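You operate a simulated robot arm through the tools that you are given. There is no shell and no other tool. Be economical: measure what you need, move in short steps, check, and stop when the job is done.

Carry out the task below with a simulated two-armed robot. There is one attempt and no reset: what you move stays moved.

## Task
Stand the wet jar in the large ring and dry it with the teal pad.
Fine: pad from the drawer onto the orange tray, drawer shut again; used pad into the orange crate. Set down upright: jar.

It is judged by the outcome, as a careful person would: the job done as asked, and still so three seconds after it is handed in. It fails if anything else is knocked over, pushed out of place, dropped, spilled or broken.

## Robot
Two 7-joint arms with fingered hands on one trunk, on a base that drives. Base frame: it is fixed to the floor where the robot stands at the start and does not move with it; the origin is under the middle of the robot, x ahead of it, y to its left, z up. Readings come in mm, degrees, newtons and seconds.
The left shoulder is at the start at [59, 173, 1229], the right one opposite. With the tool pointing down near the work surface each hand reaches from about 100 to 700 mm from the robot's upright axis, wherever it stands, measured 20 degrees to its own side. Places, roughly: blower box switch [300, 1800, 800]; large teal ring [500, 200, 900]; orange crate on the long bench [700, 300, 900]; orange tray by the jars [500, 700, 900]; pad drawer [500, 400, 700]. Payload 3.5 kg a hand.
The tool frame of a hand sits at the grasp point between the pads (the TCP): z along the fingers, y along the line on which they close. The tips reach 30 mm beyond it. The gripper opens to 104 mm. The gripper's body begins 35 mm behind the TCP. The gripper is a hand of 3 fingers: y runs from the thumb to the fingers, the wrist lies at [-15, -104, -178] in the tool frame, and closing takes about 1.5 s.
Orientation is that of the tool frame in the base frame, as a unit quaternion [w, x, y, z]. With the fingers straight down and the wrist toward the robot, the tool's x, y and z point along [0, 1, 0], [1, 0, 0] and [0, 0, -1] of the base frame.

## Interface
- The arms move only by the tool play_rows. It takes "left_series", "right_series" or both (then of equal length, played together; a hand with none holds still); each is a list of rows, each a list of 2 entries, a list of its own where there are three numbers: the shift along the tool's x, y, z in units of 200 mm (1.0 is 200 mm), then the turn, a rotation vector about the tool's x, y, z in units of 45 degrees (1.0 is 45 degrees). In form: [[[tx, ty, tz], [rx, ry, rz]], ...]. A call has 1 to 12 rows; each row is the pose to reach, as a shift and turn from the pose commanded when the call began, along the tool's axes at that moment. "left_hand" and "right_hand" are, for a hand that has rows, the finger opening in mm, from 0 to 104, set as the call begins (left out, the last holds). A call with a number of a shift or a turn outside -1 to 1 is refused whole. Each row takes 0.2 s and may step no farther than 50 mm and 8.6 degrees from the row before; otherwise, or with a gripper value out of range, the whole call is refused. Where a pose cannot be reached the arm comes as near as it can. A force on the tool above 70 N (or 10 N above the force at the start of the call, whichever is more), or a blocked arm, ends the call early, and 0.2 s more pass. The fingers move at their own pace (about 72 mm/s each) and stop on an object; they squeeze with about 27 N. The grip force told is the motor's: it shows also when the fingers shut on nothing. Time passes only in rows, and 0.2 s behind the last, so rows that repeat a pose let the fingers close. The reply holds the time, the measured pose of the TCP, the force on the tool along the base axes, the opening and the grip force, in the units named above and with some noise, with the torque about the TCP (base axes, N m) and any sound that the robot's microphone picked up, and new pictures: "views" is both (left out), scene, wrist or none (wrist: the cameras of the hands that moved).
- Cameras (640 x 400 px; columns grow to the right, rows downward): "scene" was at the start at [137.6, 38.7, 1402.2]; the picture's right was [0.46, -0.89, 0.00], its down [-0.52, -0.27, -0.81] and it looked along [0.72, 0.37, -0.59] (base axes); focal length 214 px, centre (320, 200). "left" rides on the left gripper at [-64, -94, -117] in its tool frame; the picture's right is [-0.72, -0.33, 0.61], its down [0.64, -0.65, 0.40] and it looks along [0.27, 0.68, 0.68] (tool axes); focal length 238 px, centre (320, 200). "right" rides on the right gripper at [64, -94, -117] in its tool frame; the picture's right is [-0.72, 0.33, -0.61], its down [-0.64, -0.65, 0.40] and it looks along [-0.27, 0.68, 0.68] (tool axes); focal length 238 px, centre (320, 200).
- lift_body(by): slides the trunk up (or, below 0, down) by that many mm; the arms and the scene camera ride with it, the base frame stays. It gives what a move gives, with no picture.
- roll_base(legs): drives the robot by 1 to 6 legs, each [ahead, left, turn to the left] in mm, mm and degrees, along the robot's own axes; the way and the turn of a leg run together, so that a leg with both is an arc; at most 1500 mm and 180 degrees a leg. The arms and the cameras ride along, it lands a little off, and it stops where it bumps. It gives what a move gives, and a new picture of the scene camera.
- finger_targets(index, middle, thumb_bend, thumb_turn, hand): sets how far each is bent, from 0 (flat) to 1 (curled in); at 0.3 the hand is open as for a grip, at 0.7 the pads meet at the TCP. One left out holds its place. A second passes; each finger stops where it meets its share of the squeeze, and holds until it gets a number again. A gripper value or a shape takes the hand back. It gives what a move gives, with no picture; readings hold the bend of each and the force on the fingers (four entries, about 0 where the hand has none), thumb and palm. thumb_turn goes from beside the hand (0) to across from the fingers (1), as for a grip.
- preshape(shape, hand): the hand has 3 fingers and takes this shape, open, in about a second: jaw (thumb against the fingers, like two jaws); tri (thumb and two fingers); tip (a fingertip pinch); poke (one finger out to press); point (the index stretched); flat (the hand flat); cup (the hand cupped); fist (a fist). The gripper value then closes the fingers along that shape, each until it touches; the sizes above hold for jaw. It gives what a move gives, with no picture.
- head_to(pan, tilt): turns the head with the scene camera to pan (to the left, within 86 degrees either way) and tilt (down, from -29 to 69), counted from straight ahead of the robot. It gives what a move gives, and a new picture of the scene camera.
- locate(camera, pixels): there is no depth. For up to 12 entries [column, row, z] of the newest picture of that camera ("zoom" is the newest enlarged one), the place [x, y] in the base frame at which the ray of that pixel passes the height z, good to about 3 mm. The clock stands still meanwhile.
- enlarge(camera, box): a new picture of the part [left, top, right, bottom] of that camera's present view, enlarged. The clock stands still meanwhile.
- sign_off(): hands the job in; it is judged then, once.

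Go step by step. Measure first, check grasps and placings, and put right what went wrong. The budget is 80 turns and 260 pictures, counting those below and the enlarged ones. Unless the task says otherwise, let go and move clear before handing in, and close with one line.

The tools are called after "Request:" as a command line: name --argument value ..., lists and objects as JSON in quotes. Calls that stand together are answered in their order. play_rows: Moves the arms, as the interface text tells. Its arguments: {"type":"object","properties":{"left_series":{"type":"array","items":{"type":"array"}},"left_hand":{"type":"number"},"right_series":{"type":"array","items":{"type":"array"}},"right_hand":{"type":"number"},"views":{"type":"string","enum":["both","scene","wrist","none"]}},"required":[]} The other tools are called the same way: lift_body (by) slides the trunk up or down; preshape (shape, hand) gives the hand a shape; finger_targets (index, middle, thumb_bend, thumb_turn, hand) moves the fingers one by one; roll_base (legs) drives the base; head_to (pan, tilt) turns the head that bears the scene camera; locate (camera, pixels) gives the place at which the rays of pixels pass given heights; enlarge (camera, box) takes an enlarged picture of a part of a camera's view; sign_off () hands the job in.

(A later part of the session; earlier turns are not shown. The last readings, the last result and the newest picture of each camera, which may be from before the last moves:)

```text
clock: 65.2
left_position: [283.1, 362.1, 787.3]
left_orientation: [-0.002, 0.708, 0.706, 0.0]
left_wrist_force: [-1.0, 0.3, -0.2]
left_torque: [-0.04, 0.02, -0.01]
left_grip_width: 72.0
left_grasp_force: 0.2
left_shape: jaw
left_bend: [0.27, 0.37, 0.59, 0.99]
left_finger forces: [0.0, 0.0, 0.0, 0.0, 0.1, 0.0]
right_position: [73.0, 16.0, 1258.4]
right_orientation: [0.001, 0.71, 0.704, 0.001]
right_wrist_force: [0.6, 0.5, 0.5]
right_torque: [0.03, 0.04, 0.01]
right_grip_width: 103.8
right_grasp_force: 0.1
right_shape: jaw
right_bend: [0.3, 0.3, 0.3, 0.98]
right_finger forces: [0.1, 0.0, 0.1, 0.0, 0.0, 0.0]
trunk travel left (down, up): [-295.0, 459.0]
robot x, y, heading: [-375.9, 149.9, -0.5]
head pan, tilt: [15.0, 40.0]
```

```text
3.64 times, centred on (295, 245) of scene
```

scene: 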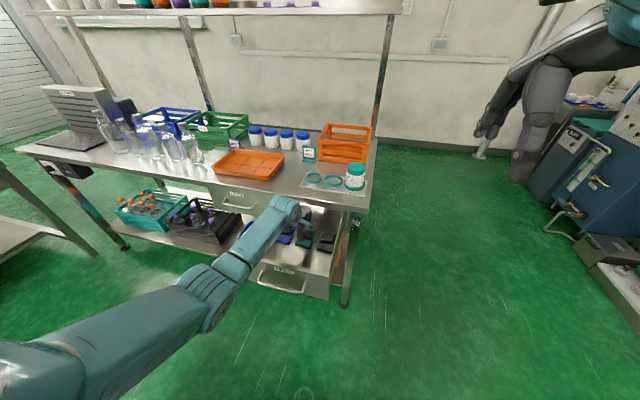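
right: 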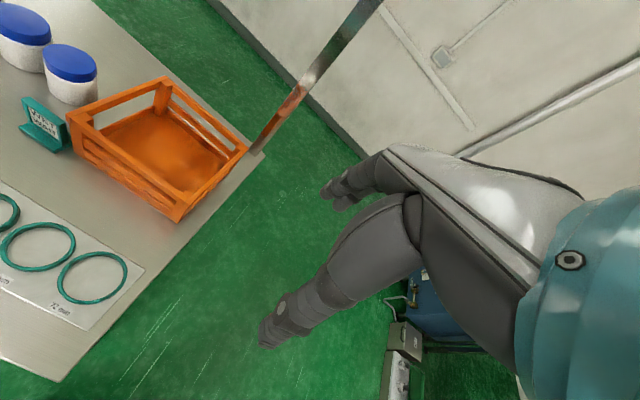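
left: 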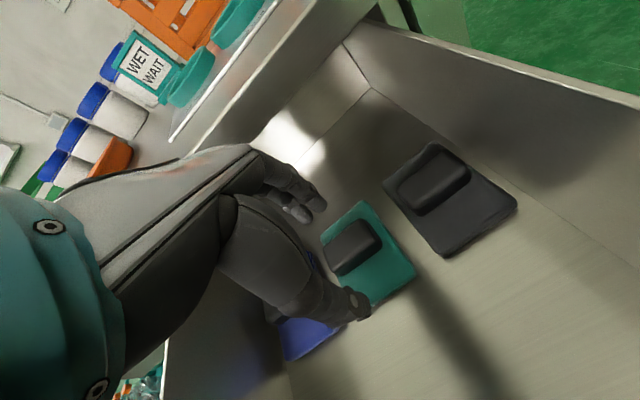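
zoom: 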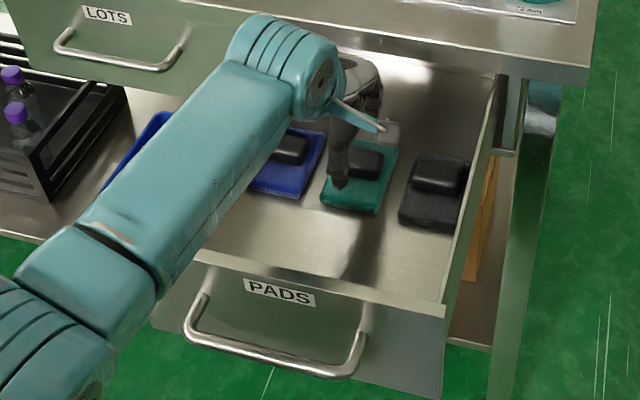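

The knob is at about (293,358). I'll shift +10 mm in x, −4 mm in y, and descend to z≈742.

Request:
play_rows --left_series '[[[-0.02, 0.05, 0], [0, 0, 0]], [[-0.02, 0.05, 0.1], [0, 0, 0]], [[-0.02, 0.05, 0.18], [0, 0, 0]], [[-0.02, 0.05, 0.225], [0, 0, 0]], [[-0.02, 0.05, 0.225], [0, 0, 0]]]' --views "wrist"

Request:
enlarge --camera "left" --box '[260, 160, 452, 320]'

```text
clock: 66.4
left_position: [292.5, 357.2, 745.5]
left_orientation: [0.0, 0.708, 0.706, 0.002]
left_wrist_force: [0.1, 0.2, 6.3]
left_torque: [0.09, -0.28, 0.04]
left_grip_width: 71.7
left_grasp_force: 0.1
left_shape: jaw
left_bend: [0.27, 0.37, 0.59, 0.99]
left_finger forces: [0.7, 5.8, 0.1, 0.0, 0.0, 0.1]
right_position: [71.9, 15.1, 1258.2]
right_orientation: [0.0, 0.711, 0.704, 0.0]
right_wrist_force: [0.1, 0.3, 0.1]
right_torque: [0.03, -0.01, 0.0]
right_grip_width: 103.6
right_grasp_force: 0.0
right_shape: jaw
right_bend: [0.3, 0.3, 0.3, 0.98]
right_finger forces: [0.0, 0.1, 0.0, 0.0, 0.0, 0.0]
trunk travel left (down, up): [-295.0, 459.0]
robot x, y, heading: [-373.1, 151.1, -0.4]
head pan, tilt: [15.0, 40.0]
```

left: 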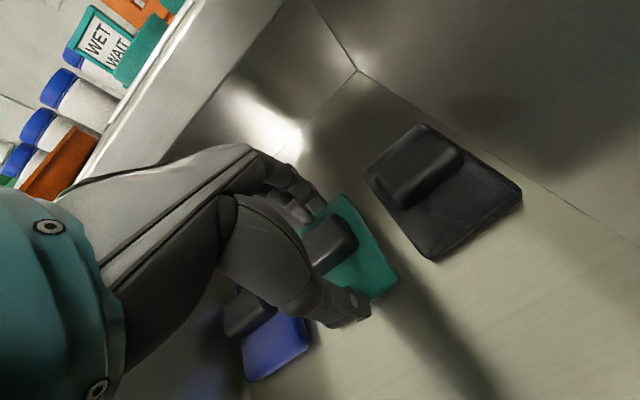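

```text
2.50 times, centred on (356, 240) of left
```

zoom: 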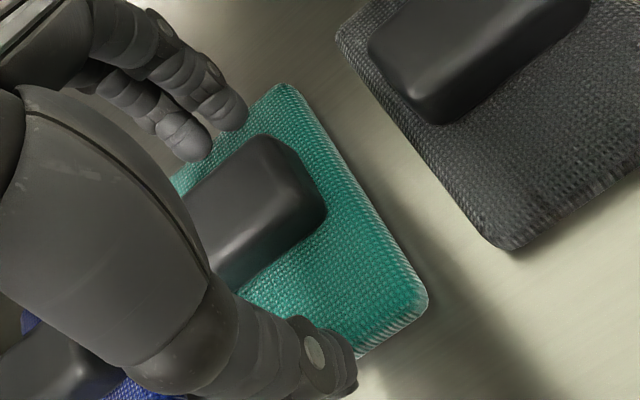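

The fingertips just touch the pad cloth (about 6 N) with the knob centred between thumb and fingers. I'll rise 2 mm and close.

Request:
play_rows --left_series '[[[0, 0, -0.012], [0, 0, 0]], [[0, 0, -0.012], [0, 0, 0]], [[0, 0, -0.012], [0, 0, 0]], [[0, 0, -0.012], [0, 0, 0]], [[0, 0, -0.012], [0, 0, 0]], [[0, 0, -0.012], [0, 0, 0]], [[0, 0, -0.012], [0, 0, 0]]]' --left_hand 10 --views "wrist"

Request:
enlarge --camera "left" --box '[260, 160, 452, 320]'

```text
clock: 68.0
left_position: [291.7, 355.6, 747.0]
left_orientation: [-0.002, 0.708, 0.707, 0.0]
left_wrist_force: [-0.4, 0.4, 0.6]
left_torque: [-0.01, -0.03, 0.0]
left_grip_width: 27.6
left_grasp_force: 26.8
left_shape: jaw
left_bend: [0.74, 0.46, 0.74, 1.0]
left_finger forces: [17.1, 7.6, 0.0, 0.0, 25.1, 0.0]
right_position: [72.5, 15.6, 1259.0]
right_orientation: [0.001, 0.71, 0.704, 0.001]
right_wrist_force: [0.3, -0.8, 0.3]
right_torque: [0.04, 0.02, -0.03]
right_grip_width: 103.7
right_grasp_force: 0.2
right_shape: jaw
right_bend: [0.3, 0.3, 0.3, 0.98]
right_finger forces: [0.1, 0.0, 0.0, 0.1, 0.0, 0.0]
trunk travel left (down, up): [-295.0, 459.0]
robot x, y, heading: [-371.2, 149.9, -0.6]
head pan, tilt: [15.0, 40.0]
```

left: 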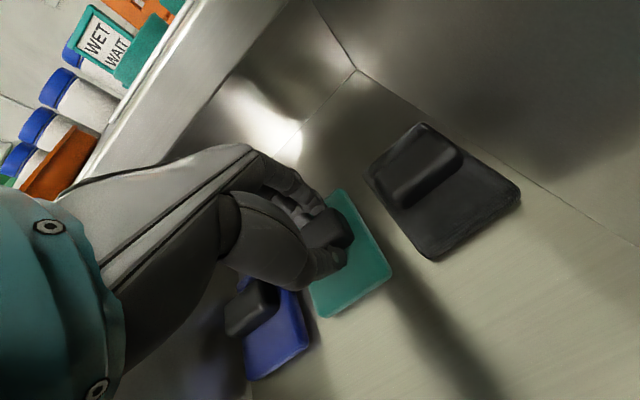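

```text
2.50 times, centred on (356, 240) of left
```

zoom: 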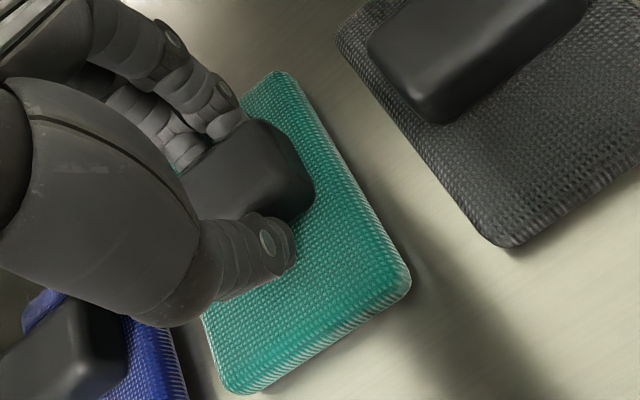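

The knob is gripped (27.6 mm, 25 N). I'll lift while drawing the hand 40 mm toward me so the pad clears the bench edge.

Request:
play_rows --left_series '[[[0, 0, -0.05], [0, 0, 0]], [[0, -0.05, -0.12], [0, 0, 0]], [[0, -0.13, -0.22], [0, 0, 0]], [[0, -0.2, -0.35], [0, 0, 0]], [[0, -0.25, -0.52], [0, 0, 0]], [[0, -0.25, -0.7], [0, 0, 0]], [[0, -0.25, -0.88], [0, 0, 0]], [[0, -0.25, -1.0], [0, 0, 0]], [[0, -0.25, -1.0], [0, 0, 0]]]'

Request:
enlarge --camera "scene" --box '[230, 160, 390, 300]'

```text
clock: 70.0
left_position: [241.7, 356.8, 949.7]
left_orientation: [-0.003, 0.708, 0.706, 0.0]
left_wrist_force: [0.4, 0.8, 0.2]
left_torque: [0.0, 0.01, -0.03]
left_grip_width: 27.7
left_grasp_force: 26.7
left_shape: jaw
left_bend: [0.74, 0.46, 0.74, 1.0]
left_finger forces: [16.4, 7.7, 0.0, 0.0, 24.8, 0.1]
right_position: [73.0, 15.0, 1258.6]
right_orientation: [0.0, 0.71, 0.704, 0.001]
right_wrist_force: [0.4, -0.6, -0.4]
right_torque: [0.01, -0.03, 0.01]
right_grip_width: 104.0
right_grasp_force: 0.1
right_shape: jaw
right_bend: [0.3, 0.3, 0.3, 0.98]
right_finger forces: [0.1, 0.0, 0.0, 0.1, 0.1, 0.1]
trunk travel left (down, up): [-295.0, 459.0]
robot x, y, heading: [-375.1, 150.5, -0.4]
head pan, tilt: [15.0, 40.0]
```

scene: 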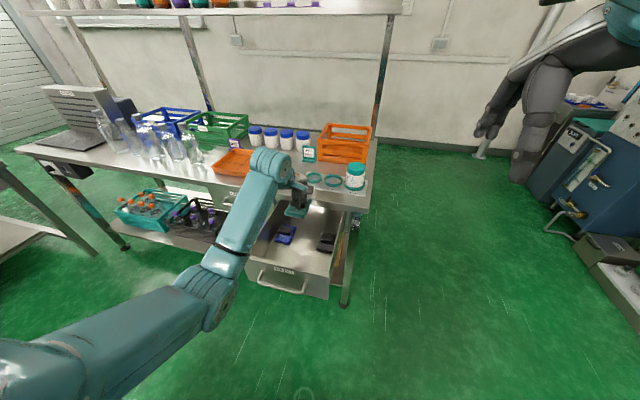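
left: 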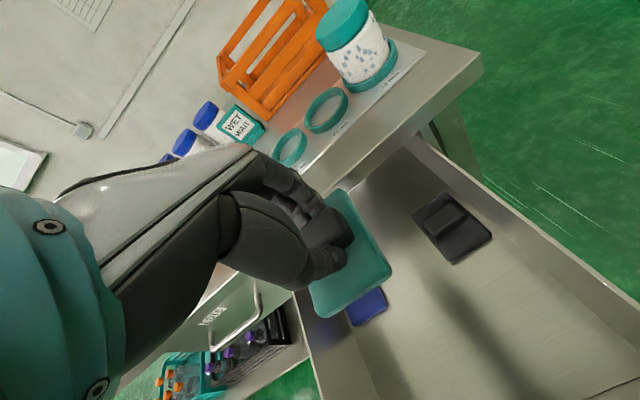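

```text
2.86 times, centred on (310, 230) of scene
```

zoom: 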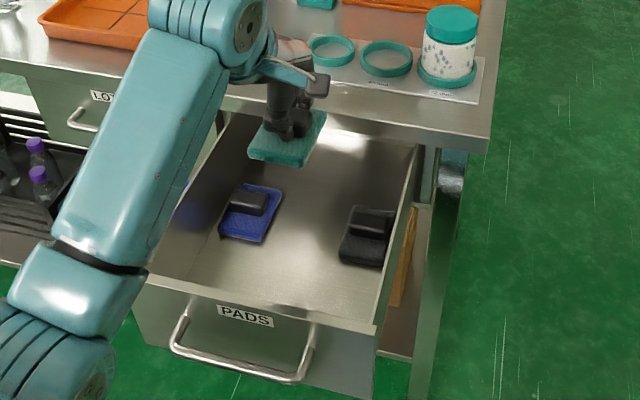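

The teal pad is held securely; blue and grey remain. I'll raise it to z≈1050 and drive 250 mm left so the right hand can push the drawer shut.

Request:
play_rows --left_series '[[[0, 0, -0.2], [0, 0, 0]], [[0, 0, -0.4], [0, 0, 0]], [[0, 0, -0.5], [0, 0, 0]], [[0, 0, -0.5], [0, 0, 0]]]' --right_series '[[[0, -0.12, 0], [0, 0, 0]], [[0, -0.24, 0], [0, 0, 0]], [[0, -0.36, 0], [0, 0, 0]], [[0, -0.5, 0], [0, 0, 0]]]' --right_hand 0 --views "none"

Request:
roll_base --legs '[[0, 250, 0]]'

```text
clock: 71.0
left_position: [241.3, 355.1, 1048.3]
left_orientation: [-0.002, 0.708, 0.706, 0.0]
left_wrist_force: [-0.4, 0.8, -0.5]
left_torque: [0.0, 0.01, 0.01]
left_grip_width: 27.3
left_grasp_force: 26.8
left_shape: jaw
left_bend: [0.74, 0.46, 0.74, 1.0]
left_finger forces: [16.4, 7.7, 0.1, 0.0, 24.8, 0.0]
right_position: [-28.9, 16.5, 1259.9]
right_orientation: [0.001, 0.711, 0.703, 0.001]
right_wrist_force: [-0.8, -0.3, -0.3]
right_torque: [-0.07, -0.03, 0.01]
right_grip_width: 0.2
right_grasp_force: 13.9
right_shape: jaw
right_bend: [0.7, 0.7, 0.45, 1.0]
right_finger forces: [0.0, 0.0, 0.0, 0.0, 0.1, 0.1]
trunk travel left (down, up): [-295.0, 459.0]
robot x, y, heading: [-382.9, 148.0, -0.5]
head pan, tilt: [15.0, 40.0]
```

```text
clock: 72.8
left_position: [244.0, 604.9, 1046.3]
left_orientation: [-0.003, 0.708, 0.706, 0.001]
left_wrist_force: [0.0, -0.1, -1.0]
left_torque: [-0.02, -0.01, 0.02]
left_grip_width: 27.8
left_grasp_force: 26.8
left_shape: jaw
left_bend: [0.74, 0.46, 0.74, 1.0]
left_finger forces: [16.4, 7.8, 0.0, 0.0, 24.8, 0.0]
right_position: [-25.0, 266.5, 1259.4]
right_orientation: [0.0, 0.71, 0.704, 0.0]
right_wrist_force: [-0.3, 0.4, 0.1]
right_torque: [0.0, 0.0, 0.01]
right_grip_width: 0.0
right_grasp_force: 26.6
right_shape: jaw
right_bend: [0.7, 0.7, 0.47, 1.0]
right_finger forces: [0.0, 0.1, 0.1, 0.1, 0.0, 0.0]
trunk travel left (down, up): [-295.0, 459.0]
robot x, y, heading: [-372.0, 404.5, -0.4]
head pan, tilt: [15.0, 40.0]
```

scene: 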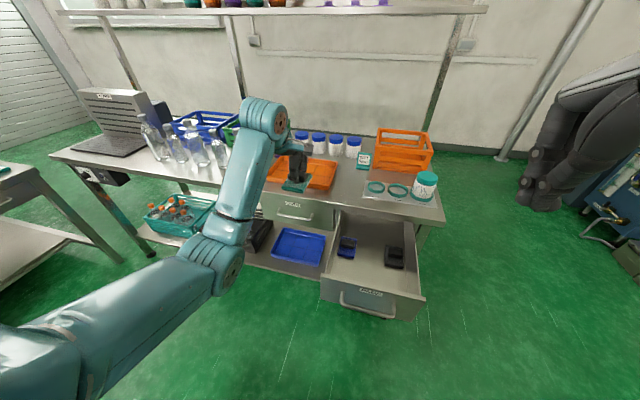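

I'll locate the handle bar now, at px about (368,310).

Request:
locate --camera "scene" --pixels '[[344, 305, 774], [392, 316, 774], [368, 311, 774], [320, 294, 820], [412, 316, 820]]'

Request:
play_rows --right_series '[[[0.1, -0.1, 0.15], [0, 0, 0]], [[0.2, -0.15, 0.3], [0, 0, 0]], [[0.3, -0.2, 0.5], [0, 0, 0]], [[0.4, -0.2, 0.7], [0, 0, 0]], [[0.45, -0.2, 0.9], [0, 0, 0]], [[0.45, -0.2, 1.0], [0, 0, 0]], [[0.45, -0.2, 1.0], [0, 0, 0]]]'

```text
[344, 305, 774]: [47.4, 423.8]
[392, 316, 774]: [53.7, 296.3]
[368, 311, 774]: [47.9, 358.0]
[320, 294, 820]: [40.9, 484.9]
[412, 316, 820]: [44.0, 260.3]
```

```text
clock: 74.4
left_position: [242.9, 604.1, 1046.2]
left_orientation: [-0.003, 0.708, 0.706, 0.0]
left_wrist_force: [-0.1, 0.0, -0.1]
left_torque: [0.0, 0.01, 0.02]
left_grip_width: 27.5
left_grasp_force: 27.1
left_shape: jaw
left_bend: [0.74, 0.46, 0.74, 1.0]
left_finger forces: [16.4, 7.6, 0.0, 0.0, 25.0, 0.1]
right_position: [-61.4, 355.5, 1059.1]
right_orientation: [0.0, 0.71, 0.704, 0.0]
right_wrist_force: [0.4, 0.0, 0.1]
right_torque: [0.02, -0.01, 0.01]
right_grip_width: 0.2
right_grasp_force: 27.1
right_shape: jaw
right_bend: [0.7, 0.7, 0.47, 1.0]
right_finger forces: [0.0, 0.0, 0.0, 0.0, 0.1, 0.0]
trunk travel left (down, up): [-295.0, 459.0]
robot x, y, heading: [-375.4, 400.2, -0.4]
head pan, tilt: [15.0, 40.0]
```

scene: 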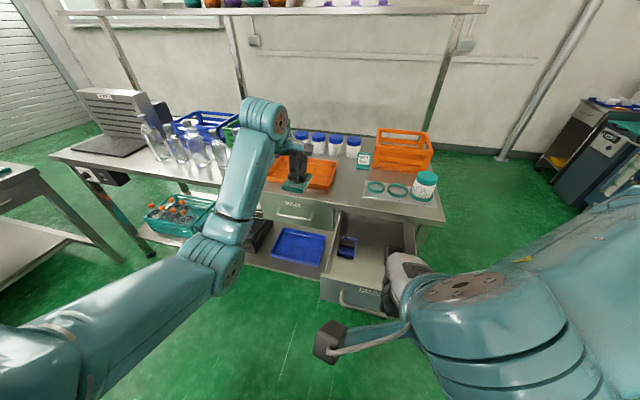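
right: 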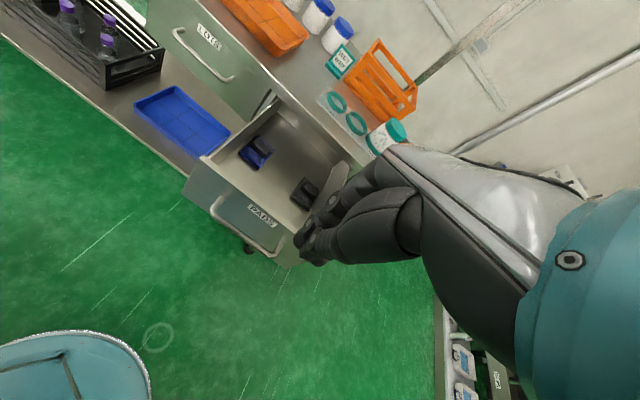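

The bar is at x≈48. A downward hand would hit the bench lip near closing, so I'll turn the right hand to point forward, moving it forward over the drawer as it rotates.

Request:
play_rows --right_series '[[[0, 0.1, 0], [-0.18, 0, 0]], [[0, 0.2, 0], [-0.36, 0, 0]], [[0, 0.3, 0], [-0.54, 0, 0]], [[0, 0.4, 0], [-0.72, 0, 0]], [[0, 0.5, 0], [-0.9, 0, 0]], [[0, 0.5, 0], [-1.0, 0, 0]]]' --views "none"

Request:
play_rows --right_series '[[[0, 0, 0], [-0.18, 0, 0]], [[0, 0, 0], [-0.36, 0, 0]], [[0, 0, 0], [-0.54, 0, 0]], [[0, 0, 0], [-0.72, 0, 0]], [[0, 0, 0], [-0.9, 0, 0]], [[0, 0, 0], [-1.0, 0, 0]], [[0, 0, 0], [-1.0, 0, 0]]]' --views "scene"

```text
clock: 75.8
left_position: [241.6, 604.7, 1047.7]
left_orientation: [-0.002, 0.708, 0.707, 0.0]
left_wrist_force: [0.3, 0.5, -0.1]
left_torque: [-0.01, 0.02, 0.0]
left_grip_width: 27.6
left_grasp_force: 27.0
left_shape: jaw
left_bend: [0.74, 0.46, 0.74, 1.0]
left_finger forces: [16.4, 7.7, 0.0, 0.0, 25.0, 0.0]
right_position: [49.7, 349.1, 1069.1]
right_orientation: [0.281, 0.669, 0.628, 0.281]
right_wrist_force: [-0.4, 0.5, 0.2]
right_torque: [0.0, 0.01, 0.04]
right_grip_width: 0.0
right_grasp_force: 26.4
right_shape: jaw
right_bend: [0.7, 0.7, 0.47, 1.0]
right_finger forces: [0.0, 0.1, 0.1, 0.1, 0.0, 0.0]
right hand out of reach, approached as far as the arm can: row 1, 2, 3
trunk travel left (down, up): [-295.0, 459.0]
robot x, y, heading: [-374.1, 397.1, -0.5]
head pan, tilt: [15.0, 40.0]
```

```text
clock: 77.4
left_position: [243.3, 603.8, 1046.8]
left_orientation: [-0.003, 0.707, 0.707, 0.0]
left_wrist_force: [0.4, 0.6, 0.2]
left_torque: [-0.02, 0.01, 0.01]
left_grip_width: 27.7
left_grasp_force: 27.4
left_shape: jaw
left_bend: [0.74, 0.46, 0.74, 1.0]
left_finger forces: [16.5, 7.7, 0.1, 0.0, 25.0, 0.0]
right_position: [113.3, 371.9, 1235.9]
right_orientation: [0.491, 0.517, 0.509, 0.482]
right_wrist_force: [0.2, -0.5, 0.0]
right_torque: [0.01, -0.01, 0.01]
right_grip_width: 0.0
right_grasp_force: 26.5
right_shape: jaw
right_bend: [0.7, 0.7, 0.47, 1.0]
right_finger forces: [0.1, 0.0, 0.1, 0.0, 0.0, 0.0]
right hand out of reach, approached as far as the arm can: row 2, 3, 4, 5, 6, 7
trunk travel left (down, up): [-295.0, 459.0]
robot x, y, heading: [-376.9, 399.8, -0.4]
head pan, tilt: [15.0, 40.0]
```

scene: 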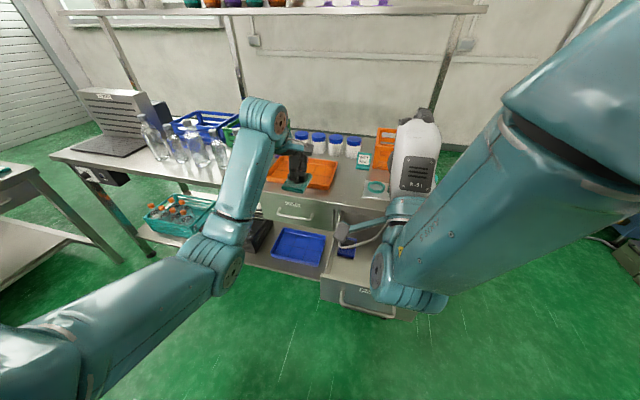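

The right hand points forward but was limited by crossing the body. I'll drive another 150 mm left, then lower the hand in front of the drawer.

Request:
roll_base --legs '[[0, 150, 0]]'

Request:
play_rows --right_series '[[[0, -0.1, -0.1], [0, 0, 0]], [[0, -0.25, -0.2], [0, 0, 0]], [[-0.05, -0.4, -0.3], [0, 0, 0]], [[-0.1, -0.55, -0.4], [0, 0, 0]], [[-0.2, -0.7, -0.5], [0, 0, 0]], [[-0.3, -0.85, -0.5], [0, 0, 0]], [[-0.4, -1.0, -0.5], [0, 0, 0]], [[-0.4, -1.0, -0.5], [0, 0, 0]]]' --views "none"

```text
clock: 78.7
left_position: [244.9, 754.2, 1046.4]
left_orientation: [-0.002, 0.707, 0.707, -0.001]
left_wrist_force: [-0.1, 0.0, -0.2]
left_torque: [-0.02, -0.01, 0.01]
left_grip_width: 27.6
left_grasp_force: 26.2
left_shape: jaw
left_bend: [0.74, 0.46, 0.74, 1.0]
left_finger forces: [16.4, 7.6, 0.0, 0.1, 25.0, 0.0]
right_position: [115.0, 520.5, 1235.6]
right_orientation: [0.49, 0.516, 0.51, 0.483]
right_wrist_force: [-1.0, -0.5, 0.5]
right_torque: [0.0, -0.01, -0.05]
right_grip_width: 0.2
right_grasp_force: 27.0
right_shape: jaw
right_bend: [0.7, 0.7, 0.47, 1.0]
right_finger forces: [0.0, 0.1, 0.0, 0.0, 0.0, 0.1]
trunk travel left (down, up): [-295.0, 459.0]
robot x, y, heading: [-371.0, 548.0, -0.2]
head pan, tilt: [15.0, 40.0]
```

scene: 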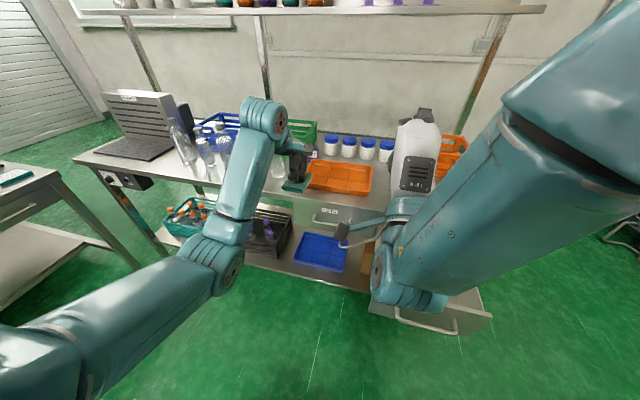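

```text
clock: 80.5
left_position: [243.8, 753.5, 1046.3]
left_orientation: [-0.003, 0.707, 0.707, -0.001]
left_wrist_force: [0.5, -0.2, -0.9]
left_torque: [0.03, -0.03, 0.0]
left_grip_width: 27.8
left_grasp_force: 27.0
left_shape: jaw
left_bend: [0.74, 0.46, 0.74, 1.0]
left_finger forces: [16.5, 7.7, 0.0, 0.1, 25.0, 0.1]
right_position: [113.3, 519.3, 1236.5]
right_orientation: [0.489, 0.515, 0.511, 0.485]
right_wrist_force: [0.0, 0.1, 0.4]
right_torque: [0.0, -0.01, 0.0]
right_grip_width: 0.1
right_grasp_force: 26.6
right_shape: jaw
right_bend: [0.7, 0.7, 0.47, 1.0]
right_finger forces: [0.0, 0.1, 0.0, 0.0, 0.0, 0.1]
right hand out of reach, approached as far as the arm can: row 1, 2, 3, 4, 5, 6, 7, 8
trunk travel left (down, up): [-295.0, 459.0]
robot x, y, heading: [-368.9, 544.4, -0.5]
head pan, tilt: [15.0, 40.0]
```

The right arm was stuck at a joint limit. I'll try moving it sideways to the right and forward first, then down.

Request:
play_rows --right_series '[[[-0.2, 0, 0.1], [0, 0, 0]], [[-0.4, 0, 0.1], [0, 0, 0]], [[-0.6, 0, 0.1], [0, 0, 0]], [[-0.8, 0, 0.1], [0, 0, 0]], [[-1.0, 0, 0.1], [0, 0, 0]], [[-1.0, -0.2, 0.1], [0, 0, 0]], [[-1.0, -0.4, 0.1], [0, 0, 0]], [[-1.0, -0.5, 0.1], [0, 0, 0]]]' --views "scene"

```text
clock: 82.3
left_position: [244.3, 752.5, 1045.7]
left_orientation: [-0.002, 0.707, 0.707, -0.001]
left_wrist_force: [-0.3, -0.3, -0.9]
left_torque: [0.01, -0.01, -0.01]
left_grip_width: 27.3
left_grasp_force: 27.1
left_shape: jaw
left_bend: [0.74, 0.46, 0.74, 1.0]
left_finger forces: [16.4, 7.6, 0.0, 0.0, 25.0, 0.0]
right_position: [122.4, 310.2, 1141.1]
right_orientation: [0.491, 0.515, 0.51, 0.484]
right_wrist_force: [-1.2, 0.8, -0.7]
right_torque: [0.0, 0.0, -0.01]
right_grip_width: 0.0
right_grasp_force: 27.2
right_shape: jaw
right_bend: [0.7, 0.7, 0.47, 1.0]
right_finger forces: [0.0, 0.0, 0.1, 0.1, 0.1, 0.0]
right hand out of reach, approached as far as the arm can: row 1, 2
trunk travel left (down, up): [-295.0, 459.0]
robot x, y, heading: [-369.3, 543.6, -0.3]
head pan, tilt: [15.0, 40.0]
```

scene: 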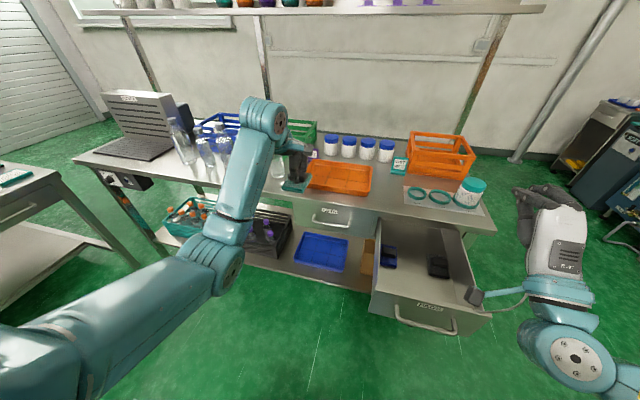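

Unstuck. I'll pull it back to x≈0 and lower it in front of the drawer panel.

Request:
play_rows --right_series '[[[0.05, -0.1, -0.15], [0, 0, 0]], [[0.1, -0.25, -0.3], [0, 0, 0]], [[0.15, -0.4, -0.45], [0, 0, 0]], [[0.175, -0.55, -0.58], [0, 0, 0]], [[0.175, -0.7, -0.65], [0, 0, 0]], [[0.175, -0.85, -0.65], [0, 0, 0]], [[0.175, -1.0, -0.65], [0, 0, 0]]]' --views "none"

Request:
play_rows --right_series '[[[0, -0.15, 0], [0, 0, 0]], [[0, -0.3, 0], [0, 0, 0]], [[0, -0.45, 0], [0, 0, 0]], [[0, -0.6, 0], [0, 0, 0]], [[0, -0.7, 0], [0, 0, 0]], [[0, -0.7, 0], [0, 0, 0]]]'

Request:
enlarge --camera "scene" --box '[340, 220, 520, 370]'

```text
clock: 83.9
left_position: [244.3, 753.4, 1046.7]
left_orientation: [-0.002, 0.707, 0.707, -0.001]
left_wrist_force: [0.1, 0.3, -1.1]
left_torque: [0.02, 0.0, -0.01]
left_grip_width: 27.6
left_grasp_force: 26.7
left_shape: jaw
left_bend: [0.74, 0.46, 0.74, 1.0]
left_finger forces: [16.4, 7.8, 0.0, 0.0, 25.0, 0.0]
right_position: [-18.7, 346.0, 946.5]
right_orientation: [0.49, 0.515, 0.51, 0.485]
right_wrist_force: [-0.5, 0.0, 0.3]
right_torque: [0.02, 0.0, 0.03]
right_grip_width: 0.1
right_grasp_force: 27.1
right_shape: jaw
right_bend: [0.7, 0.7, 0.47, 1.0]
right_finger forces: [0.0, 0.0, 0.1, 0.0, 0.0, 0.1]
trunk travel left (down, up): [-295.0, 459.0]
robot x, y, heading: [-376.9, 551.3, -0.5]
head pan, tilt: [15.0, 40.0]
```

```text
clock: 85.3
left_position: [243.7, 752.4, 1046.5]
left_orientation: [-0.002, 0.707, 0.707, 0.0]
left_wrist_force: [0.1, 0.5, -0.5]
left_torque: [0.0, -0.01, -0.02]
left_grip_width: 27.5
left_grasp_force: 27.1
left_shape: jaw
left_bend: [0.74, 0.46, 0.74, 1.0]
left_finger forces: [16.4, 7.7, 0.1, 0.1, 25.0, 0.0]
right_position: [-26.4, 345.1, 807.9]
right_orientation: [0.489, 0.516, 0.51, 0.484]
right_wrist_force: [0.4, 0.2, -0.3]
right_torque: [0.0, -0.03, 0.03]
right_grip_width: 0.0
right_grasp_force: 27.0
right_shape: jaw
right_bend: [0.7, 0.7, 0.47, 1.0]
right_finger forces: [0.1, 0.0, 0.1, 0.1, 0.1, 0.0]
trunk travel left (down, up): [-295.0, 459.0]
robot x, y, heading: [-373.5, 546.5, -0.4]
head pan, tilt: [15.0, 40.0]
```

scene: 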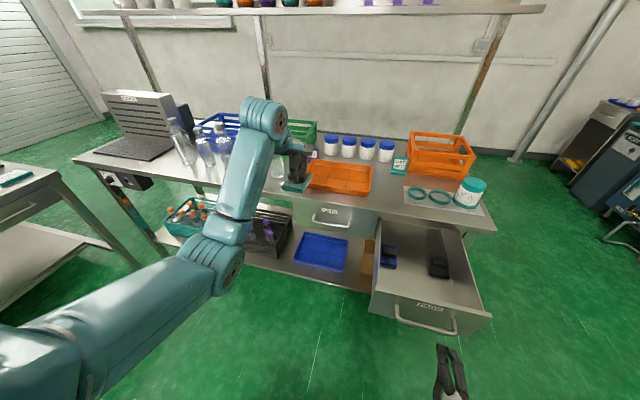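
right: 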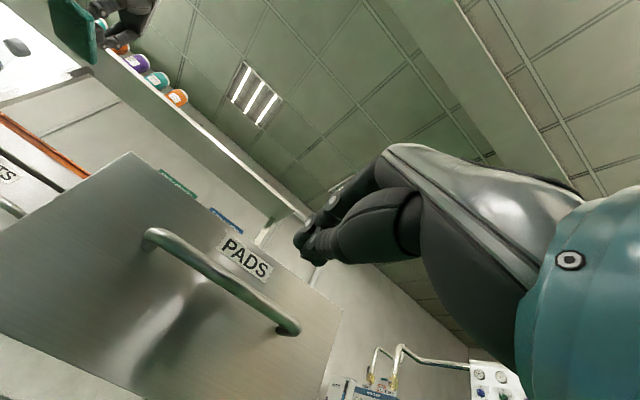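

```text
2.67 times, centred on (430, 295) of scene
```

zoom: 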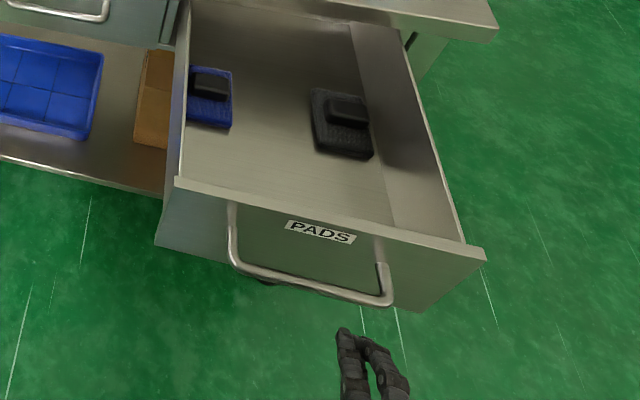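

The right fist is in front of the panel. Before driving forward, I'll bring the left hand (with the pad) back, up and over toward y≈640 so it travels clear of the bottles.

Request:
play_rows --left_series '[[[-0.1, -0.1, -0.1], [0, 0, 0]], [[-0.2, -0.2, -0.2], [0, 0, 0]], [[-0.3, -0.3, -0.3], [0, 0, 0]], [[-0.42, -0.4, -0.4], [0, 0, 0]], [[-0.55, -0.5, -0.5], [0, 0, 0]], [[-0.55, -0.5, -0.5], [0, 0, 0]]]' --right_series '[[[0, -0.02, 0], [0, 0, 0]], [[0, -0.04, 0], [0, 0, 0]], [[0, -0.04, 0], [0, 0, 0]], [[0, -0.04, 0], [0, 0, 0]], [[0, -0.04, 0], [0, 0, 0]], [[0, -0.04, 0], [0, 0, 0]]]' --views "none"

Request:
roll_base --legs '[[200, 0, 0]]'

```text
clock: 86.7
left_position: [142.6, 642.8, 1147.4]
left_orientation: [-0.002, 0.707, 0.707, 0.0]
left_wrist_force: [0.0, 0.5, -0.9]
left_torque: [-0.02, -0.01, 0.0]
left_grip_width: 27.3
left_grasp_force: 27.2
left_shape: jaw
left_bend: [0.74, 0.46, 0.74, 1.0]
left_finger forces: [16.3, 7.6, 0.0, 0.1, 24.7, 0.0]
right_position: [-26.5, 346.1, 801.2]
right_orientation: [0.489, 0.515, 0.511, 0.484]
right_wrist_force: [0.1, -0.4, 0.0]
right_torque: [-0.04, 0.0, 0.0]
right_grip_width: 0.0
right_grasp_force: 27.2
right_shape: jaw
right_bend: [0.7, 0.7, 0.47, 1.0]
right_finger forces: [0.2, 0.0, 0.0, 0.1, 0.1, 0.0]
trunk travel left (down, up): [-295.0, 459.0]
robot x, y, heading: [-372.7, 547.0, -0.3]
head pan, tilt: [15.0, 40.0]
```

```text
clock: 88.3
left_position: [343.8, 643.3, 1146.8]
left_orientation: [-0.003, 0.707, 0.708, 0.0]
left_wrist_force: [0.2, 0.2, -1.0]
left_torque: [-0.01, 0.01, 0.0]
left_grip_width: 27.6
left_grasp_force: 27.2
left_shape: jaw
left_bend: [0.74, 0.46, 0.74, 1.0]
left_finger forces: [16.4, 7.6, 0.0, 0.0, 24.7, 0.0]
right_position: [175.0, 343.9, 799.5]
right_orientation: [0.488, 0.515, 0.511, 0.485]
right_wrist_force: [-0.9, -0.2, 0.1]
right_torque: [-0.01, 0.03, -0.01]
right_grip_width: 0.0
right_grasp_force: 27.0
right_shape: jaw
right_bend: [0.7, 0.7, 0.47, 1.0]
right_finger forces: [0.1, 0.0, 0.1, 0.0, 0.1, 0.0]
trunk travel left (down, up): [-295.0, 459.0]
robot x, y, heading: [-176.4, 545.6, -0.3]
head pan, tilt: [15.0, 40.0]
```

scene: 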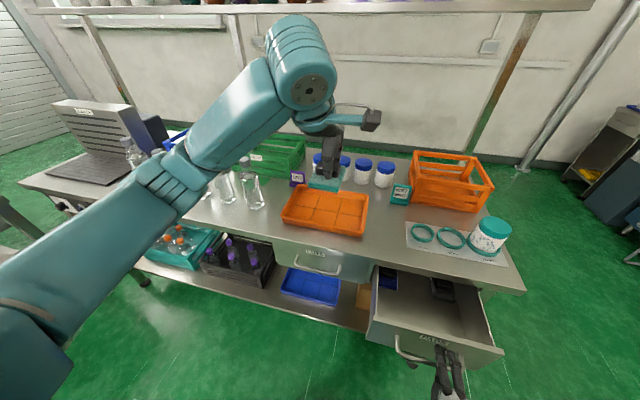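

The drawer is going in. I'll drive 140 mm more.

Request:
roll_base --legs '[[140, 0, 0]]'

Request:
enlarge --camera "scene" --box '[340, 230, 540, 400]'

```text
clock: 89.7
left_position: [485.6, 641.7, 1146.5]
left_orientation: [-0.002, 0.707, 0.707, 0.0]
left_wrist_force: [0.2, -0.7, -1.1]
left_torque: [-0.03, 0.04, -0.03]
left_grip_width: 27.4
left_grasp_force: 26.8
left_shape: jaw
left_bend: [0.74, 0.46, 0.74, 1.0]
left_finger forces: [16.3, 7.7, 0.0, 0.1, 24.7, 0.0]
right_position: [317.0, 343.7, 799.4]
right_orientation: [0.489, 0.516, 0.511, 0.484]
right_wrist_force: [0.4, -0.4, -0.6]
right_torque: [0.02, -0.03, -0.03]
right_grip_width: 0.1
right_grasp_force: 26.8
right_shape: jaw
right_bend: [0.7, 0.7, 0.47, 1.0]
right_finger forces: [0.1, 0.0, 0.0, 0.1, 0.1, 0.0]
trunk travel left (down, up): [-295.0, 459.0]
robot x, y, heading: [-35.3, 543.3, -0.5]
head pan, tilt: [15.0, 40.0]
```

scene: 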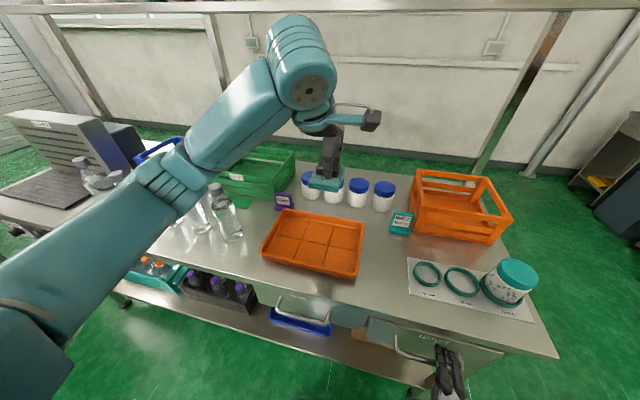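

```text
2.35 times, centred on (440, 315) of scene
```

zoom: 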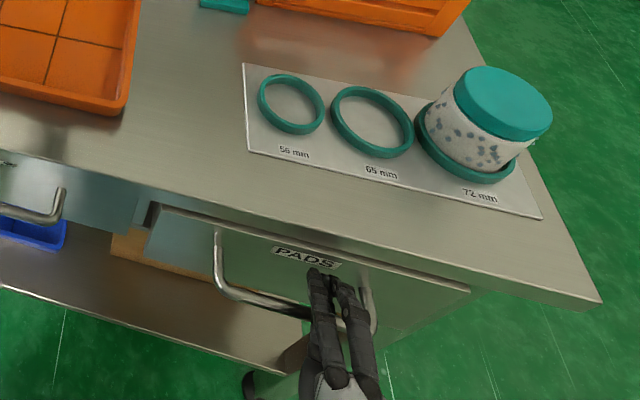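

The drawer is nearly shut. I'll finish by pushing with the right arm in small steps until the force rises.

Request:
play_rows --right_series '[[[0, 0, 0.05], [0, 0, 0]], [[0, 0, 0.1], [0, 0, 0]], [[0, 0, 0.14], [0, 0, 0]], [[0, 0, 0.17], [0, 0, 0]], [[0, 0, 0.2], [0, 0, 0]], [[0, 0, 0.22], [0, 0, 0]], [[0, 0, 0.24], [0, 0, 0]], [[0, 0, 0.24], [0, 0, 0]]]' --views "none"

Request:
enlarge --camera "scene" --box '[340, 230, 540, 400]'

```text
clock: 90.8
left_position: [483.7, 639.3, 1148.9]
left_orientation: [-0.001, 0.707, 0.707, 0.0]
left_wrist_force: [0.9, -0.6, -0.8]
left_torque: [-0.04, -0.01, 0.0]
left_grip_width: 27.5
left_grasp_force: 27.0
left_shape: jaw
left_bend: [0.74, 0.46, 0.74, 1.0]
left_finger forces: [16.3, 7.6, 0.0, 0.0, 24.7, 0.1]
right_position: [340.1, 343.6, 798.5]
right_orientation: [0.489, 0.514, 0.51, 0.487]
right_wrist_force: [-32.3, -2.3, 8.8]
right_torque: [0.0, -0.36, 0.04]
right_grip_width: 0.0
right_grasp_force: 26.7
right_shape: jaw
right_bend: [0.7, 0.7, 0.47, 1.0]
right_finger forces: [46.5, 0.0, 0.0, 0.0, 0.0, 0.0]
trunk travel left (down, up): [-295.0, 459.0]
robot x, y, heading: [-29.9, 543.4, -0.3]
head pan, tilt: [15.0, 40.0]
stopped in row 5 (right hand): the force on the tool passed its limit at 76 N (the readings are from after the stop); the commanded pose is now the measured one
```

```text
2.35 times, centred on (440, 315) of scene
```

zoom: 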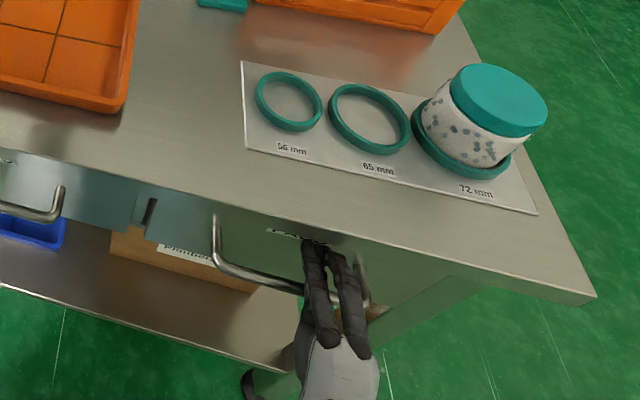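

The drawer is fully shut (it hit its stop, and the label is back under the lip as at the start). I'll retract the right hand and locate the tray for laying the pad down.

Request:
play_rows --right_series '[[[0, 0, -0.1], [0, 0, 0]], [[0, 0, -0.25], [0, 0, 0]], [[0, 0, -0.4], [0, 0, 0]], [[-0.2, 0, -0.5], [0, 0, 0]], [[-0.4, 0, -0.5], [0, 0, 0]], [[-0.6, 0, -0.5], [0, 0, 0]]]' --views "scene"

Request:
locate --camera "scene" --pixels '[[283, 208, 890], [366, 226, 890], [356, 281, 890], [261, 254, 890], [312, 242, 880], [500, 293, 876], [512, 268, 950]]'

Request:
enlarge --camera "scene" --box '[360, 200, 560, 380]'

```text
clock: 92.2
left_position: [484.6, 640.4, 1146.8]
left_orientation: [-0.003, 0.707, 0.707, 0.0]
left_wrist_force: [-0.6, 0.0, -0.6]
left_torque: [-0.02, 0.03, 0.0]
left_grip_width: 27.7
left_grasp_force: 26.8
left_shape: jaw
left_bend: [0.74, 0.46, 0.74, 1.0]
left_finger forces: [16.3, 7.5, 0.1, 0.1, 24.7, 0.0]
right_position: [242.5, 223.4, 802.4]
right_orientation: [0.488, 0.516, 0.51, 0.485]
right_wrist_force: [-1.2, -0.3, 0.6]
right_torque: [0.04, -0.02, 0.03]
right_grip_width: 0.0
right_grasp_force: 27.0
right_shape: jaw
right_bend: [0.7, 0.7, 0.47, 1.0]
right_finger forces: [0.0, 0.0, 0.0, 0.1, 0.1, 0.1]
trunk travel left (down, up): [-295.0, 459.0]
robot x, y, heading: [-30.0, 547.1, 0.1]
head pan, tilt: [15.0, 40.0]
```

scene: 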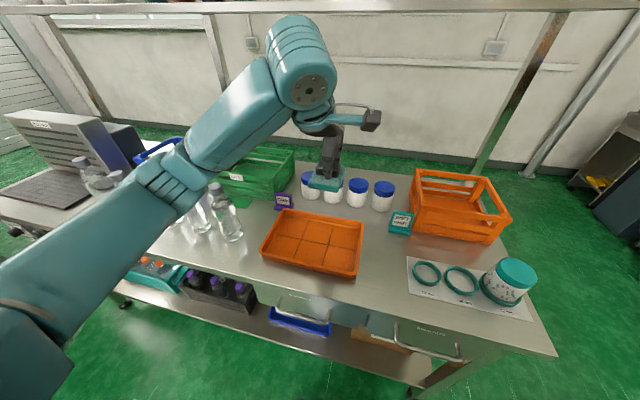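

```text
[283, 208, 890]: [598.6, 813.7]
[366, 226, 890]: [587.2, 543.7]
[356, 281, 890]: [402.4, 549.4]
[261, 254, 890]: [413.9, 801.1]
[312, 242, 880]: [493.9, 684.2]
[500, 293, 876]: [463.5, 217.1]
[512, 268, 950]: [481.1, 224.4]
```

```text
2.22 times, centred on (460, 290) of scene
```

zoom: 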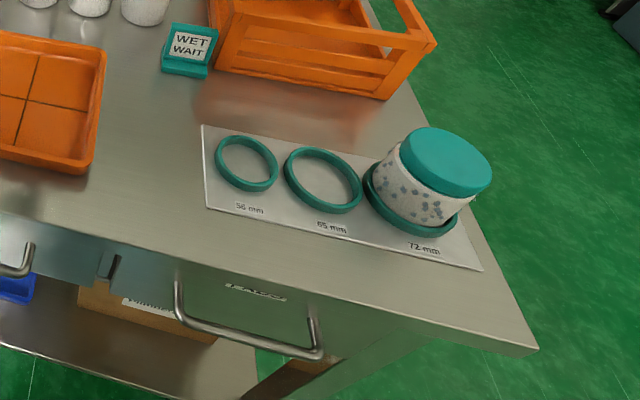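

Tray spans x 403–593, y 547–808. I'll lower the pad toward (488,655).

Request:
play_rows --left_series '[[[0.075, 0.02, 0.2], [0, 0, 0]], [[0.075, 0.02, 0.4], [0, 0, 0]], [[0.075, 0.02, 0.6], [0, 0, 0]], [[0.075, 0.02, 0.8], [0, 0, 0]], [[0.075, 0.02, 0.95], [0, 0, 0]], [[0.075, 0.02, 1.0], [0, 0, 0]], [[0.075, 0.02, 1.0], [0, 0, 0]]]' --views "none"

Request:
play_rows --left_series '[[[0, 0, 0.03], [0, 0, 0]], [[0, 0, 0.06], [0, 0, 0]], [[0, 0, 0.08], [0, 0, 0]], [[0, 0, 0.1], [0, 0, 0]], [[0, 0, 0.11], [0, 0, 0]], [[0, 0, 0.11], [0, 0, 0]]]' --views "wrist"

Request:
enlarge --camera "scene" --box '[240, 170, 400, 300]'

```text
clock: 93.8
left_position: [488.6, 656.8, 947.4]
left_orientation: [-0.002, 0.708, 0.706, 0.0]
left_wrist_force: [0.6, -0.3, -0.7]
left_torque: [-0.01, -0.01, -0.01]
left_grip_width: 27.5
left_grasp_force: 26.5
left_shape: jaw
left_bend: [0.74, 0.46, 0.74, 1.0]
left_finger forces: [16.2, 7.5, 0.0, 0.1, 24.6, 0.1]
right_position: [243.5, 224.6, 802.4]
right_orientation: [0.488, 0.514, 0.511, 0.486]
right_wrist_force: [0.4, 0.4, 1.1]
right_torque: [0.0, -0.01, 0.02]
right_grip_width: 0.1
right_grasp_force: 27.2
right_shape: jaw
right_bend: [0.7, 0.7, 0.47, 1.0]
right_finger forces: [0.0, 0.0, 0.0, 0.0, 0.0, 0.0]
trunk travel left (down, up): [-295.0, 459.0]
robot x, y, heading: [-29.0, 542.7, -0.1]
head pan, tilt: [15.0, 40.0]
```

```text
clock: 95.2
left_position: [488.2, 656.4, 924.7]
left_orientation: [-0.003, 0.708, 0.707, 0.0]
left_wrist_force: [-0.2, -0.1, 0.4]
left_torque: [-0.01, 0.01, 0.0]
left_grip_width: 27.7
left_grasp_force: 27.0
left_shape: jaw
left_bend: [0.74, 0.46, 0.74, 1.0]
left_finger forces: [16.2, 7.5, 0.1, 0.0, 24.7, 0.0]
right_position: [243.1, 224.0, 803.0]
right_orientation: [0.488, 0.515, 0.511, 0.486]
right_wrist_force: [0.2, -0.6, -0.1]
right_torque: [0.01, 0.01, 0.01]
right_grip_width: 0.0
right_grasp_force: 26.8
right_shape: jaw
right_bend: [0.7, 0.7, 0.47, 1.0]
right_finger forces: [0.0, 0.0, 0.0, 0.0, 0.0, 0.0]
trunk travel left (down, up): [-295.0, 459.0]
robot x, y, heading: [-34.2, 541.7, -0.5]
head pan, tilt: [15.0, 40.0]
```

left: 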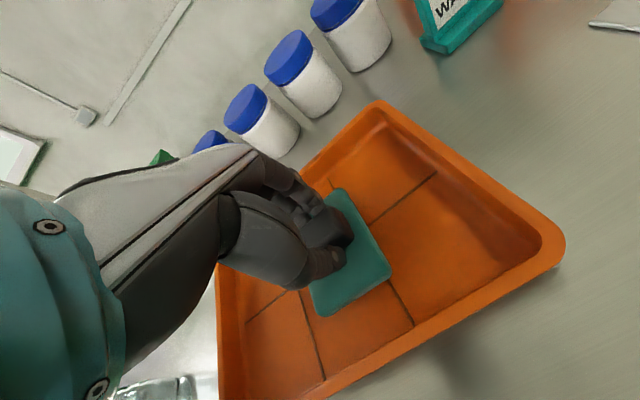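

```text
3.08 times, centred on (320, 235) of scene
```

zoom: 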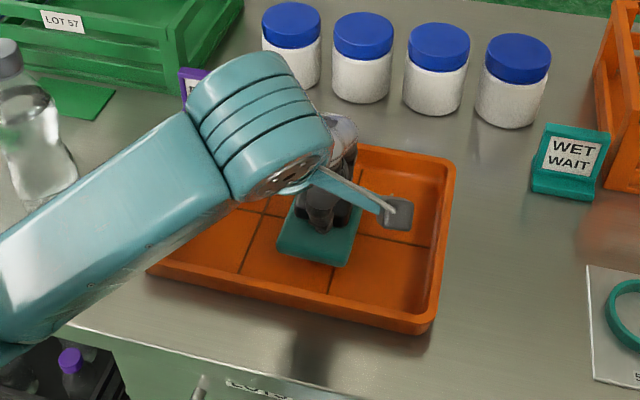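

The pad is just above the tray floor. I'll touch down, release it on the tray, and verify.

Request:
play_rows --left_series '[[[0, 0, 0.01], [0, 0, 0]], [[0, 0, 0.02], [0, 0, 0]], [[0, 0, 0.02], [0, 0, 0]]]' --views "none"

Request:
play_rows --left_series '[[[0, 0, 0], [0, 0, 0]], [[0, 0, 0], [0, 0, 0]], [[0, 0, 0], [0, 0, 0]], [[0, 0, 0], [0, 0, 0]], [[0, 0, 0], [0, 0, 0]]]' --left_hand 72 --views "wrist"

```text
clock: 96.0
left_position: [488.2, 656.3, 920.5]
left_orientation: [-0.003, 0.708, 0.707, 0.0]
left_wrist_force: [-0.6, 0.0, 0.4]
left_torque: [-0.04, 0.03, 0.0]
left_grip_width: 27.4
left_grasp_force: 26.6
left_shape: jaw
left_bend: [0.74, 0.46, 0.74, 1.0]
left_finger forces: [16.2, 7.4, 0.0, 0.0, 24.6, 0.0]
right_position: [244.6, 222.7, 803.1]
right_orientation: [0.488, 0.515, 0.511, 0.485]
right_wrist_force: [-0.1, 0.1, 0.3]
right_torque: [0.01, -0.01, 0.03]
right_grip_width: 0.0
right_grasp_force: 27.3
right_shape: jaw
right_bend: [0.7, 0.7, 0.47, 1.0]
right_finger forces: [0.0, 0.0, 0.1, 0.0, 0.1, 0.0]
trunk travel left (down, up): [-295.0, 459.0]
robot x, y, heading: [-31.1, 545.4, -0.5]
head pan, tilt: [15.0, 40.0]
```

```text
clock: 97.2
left_position: [489.3, 654.9, 922.1]
left_orientation: [-0.003, 0.708, 0.707, 0.0]
left_wrist_force: [0.3, 1.2, 0.1]
left_torque: [-0.01, 0.01, 0.02]
left_grip_width: 71.6
left_grasp_force: 0.1
left_shape: jaw
left_bend: [0.27, 0.37, 0.59, 0.99]
left_finger forces: [0.0, 0.0, 0.0, 0.1, 0.0, 0.0]
right_position: [243.2, 223.6, 803.2]
right_orientation: [0.487, 0.515, 0.512, 0.486]
right_wrist_force: [-0.6, 0.0, 0.3]
right_torque: [-0.01, 0.0, 0.0]
right_grip_width: 0.1
right_grasp_force: 27.7
right_shape: jaw
right_bend: [0.7, 0.7, 0.47, 1.0]
right_finger forces: [0.0, 0.0, 0.1, 0.1, 0.1, 0.0]
trunk travel left (down, up): [-295.0, 459.0]
robot x, y, heading: [-32.0, 542.0, -0.2]
head pan, tilt: [15.0, 40.0]
```

left: 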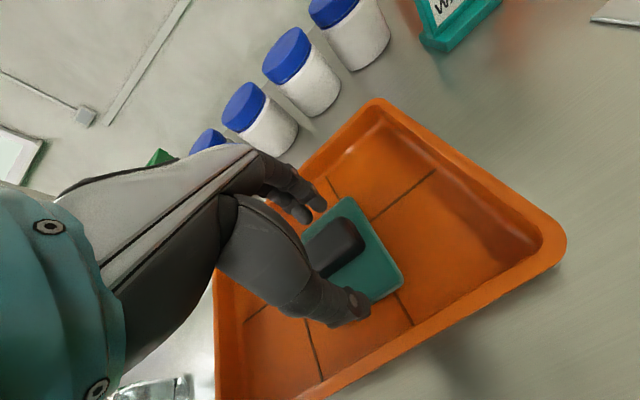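

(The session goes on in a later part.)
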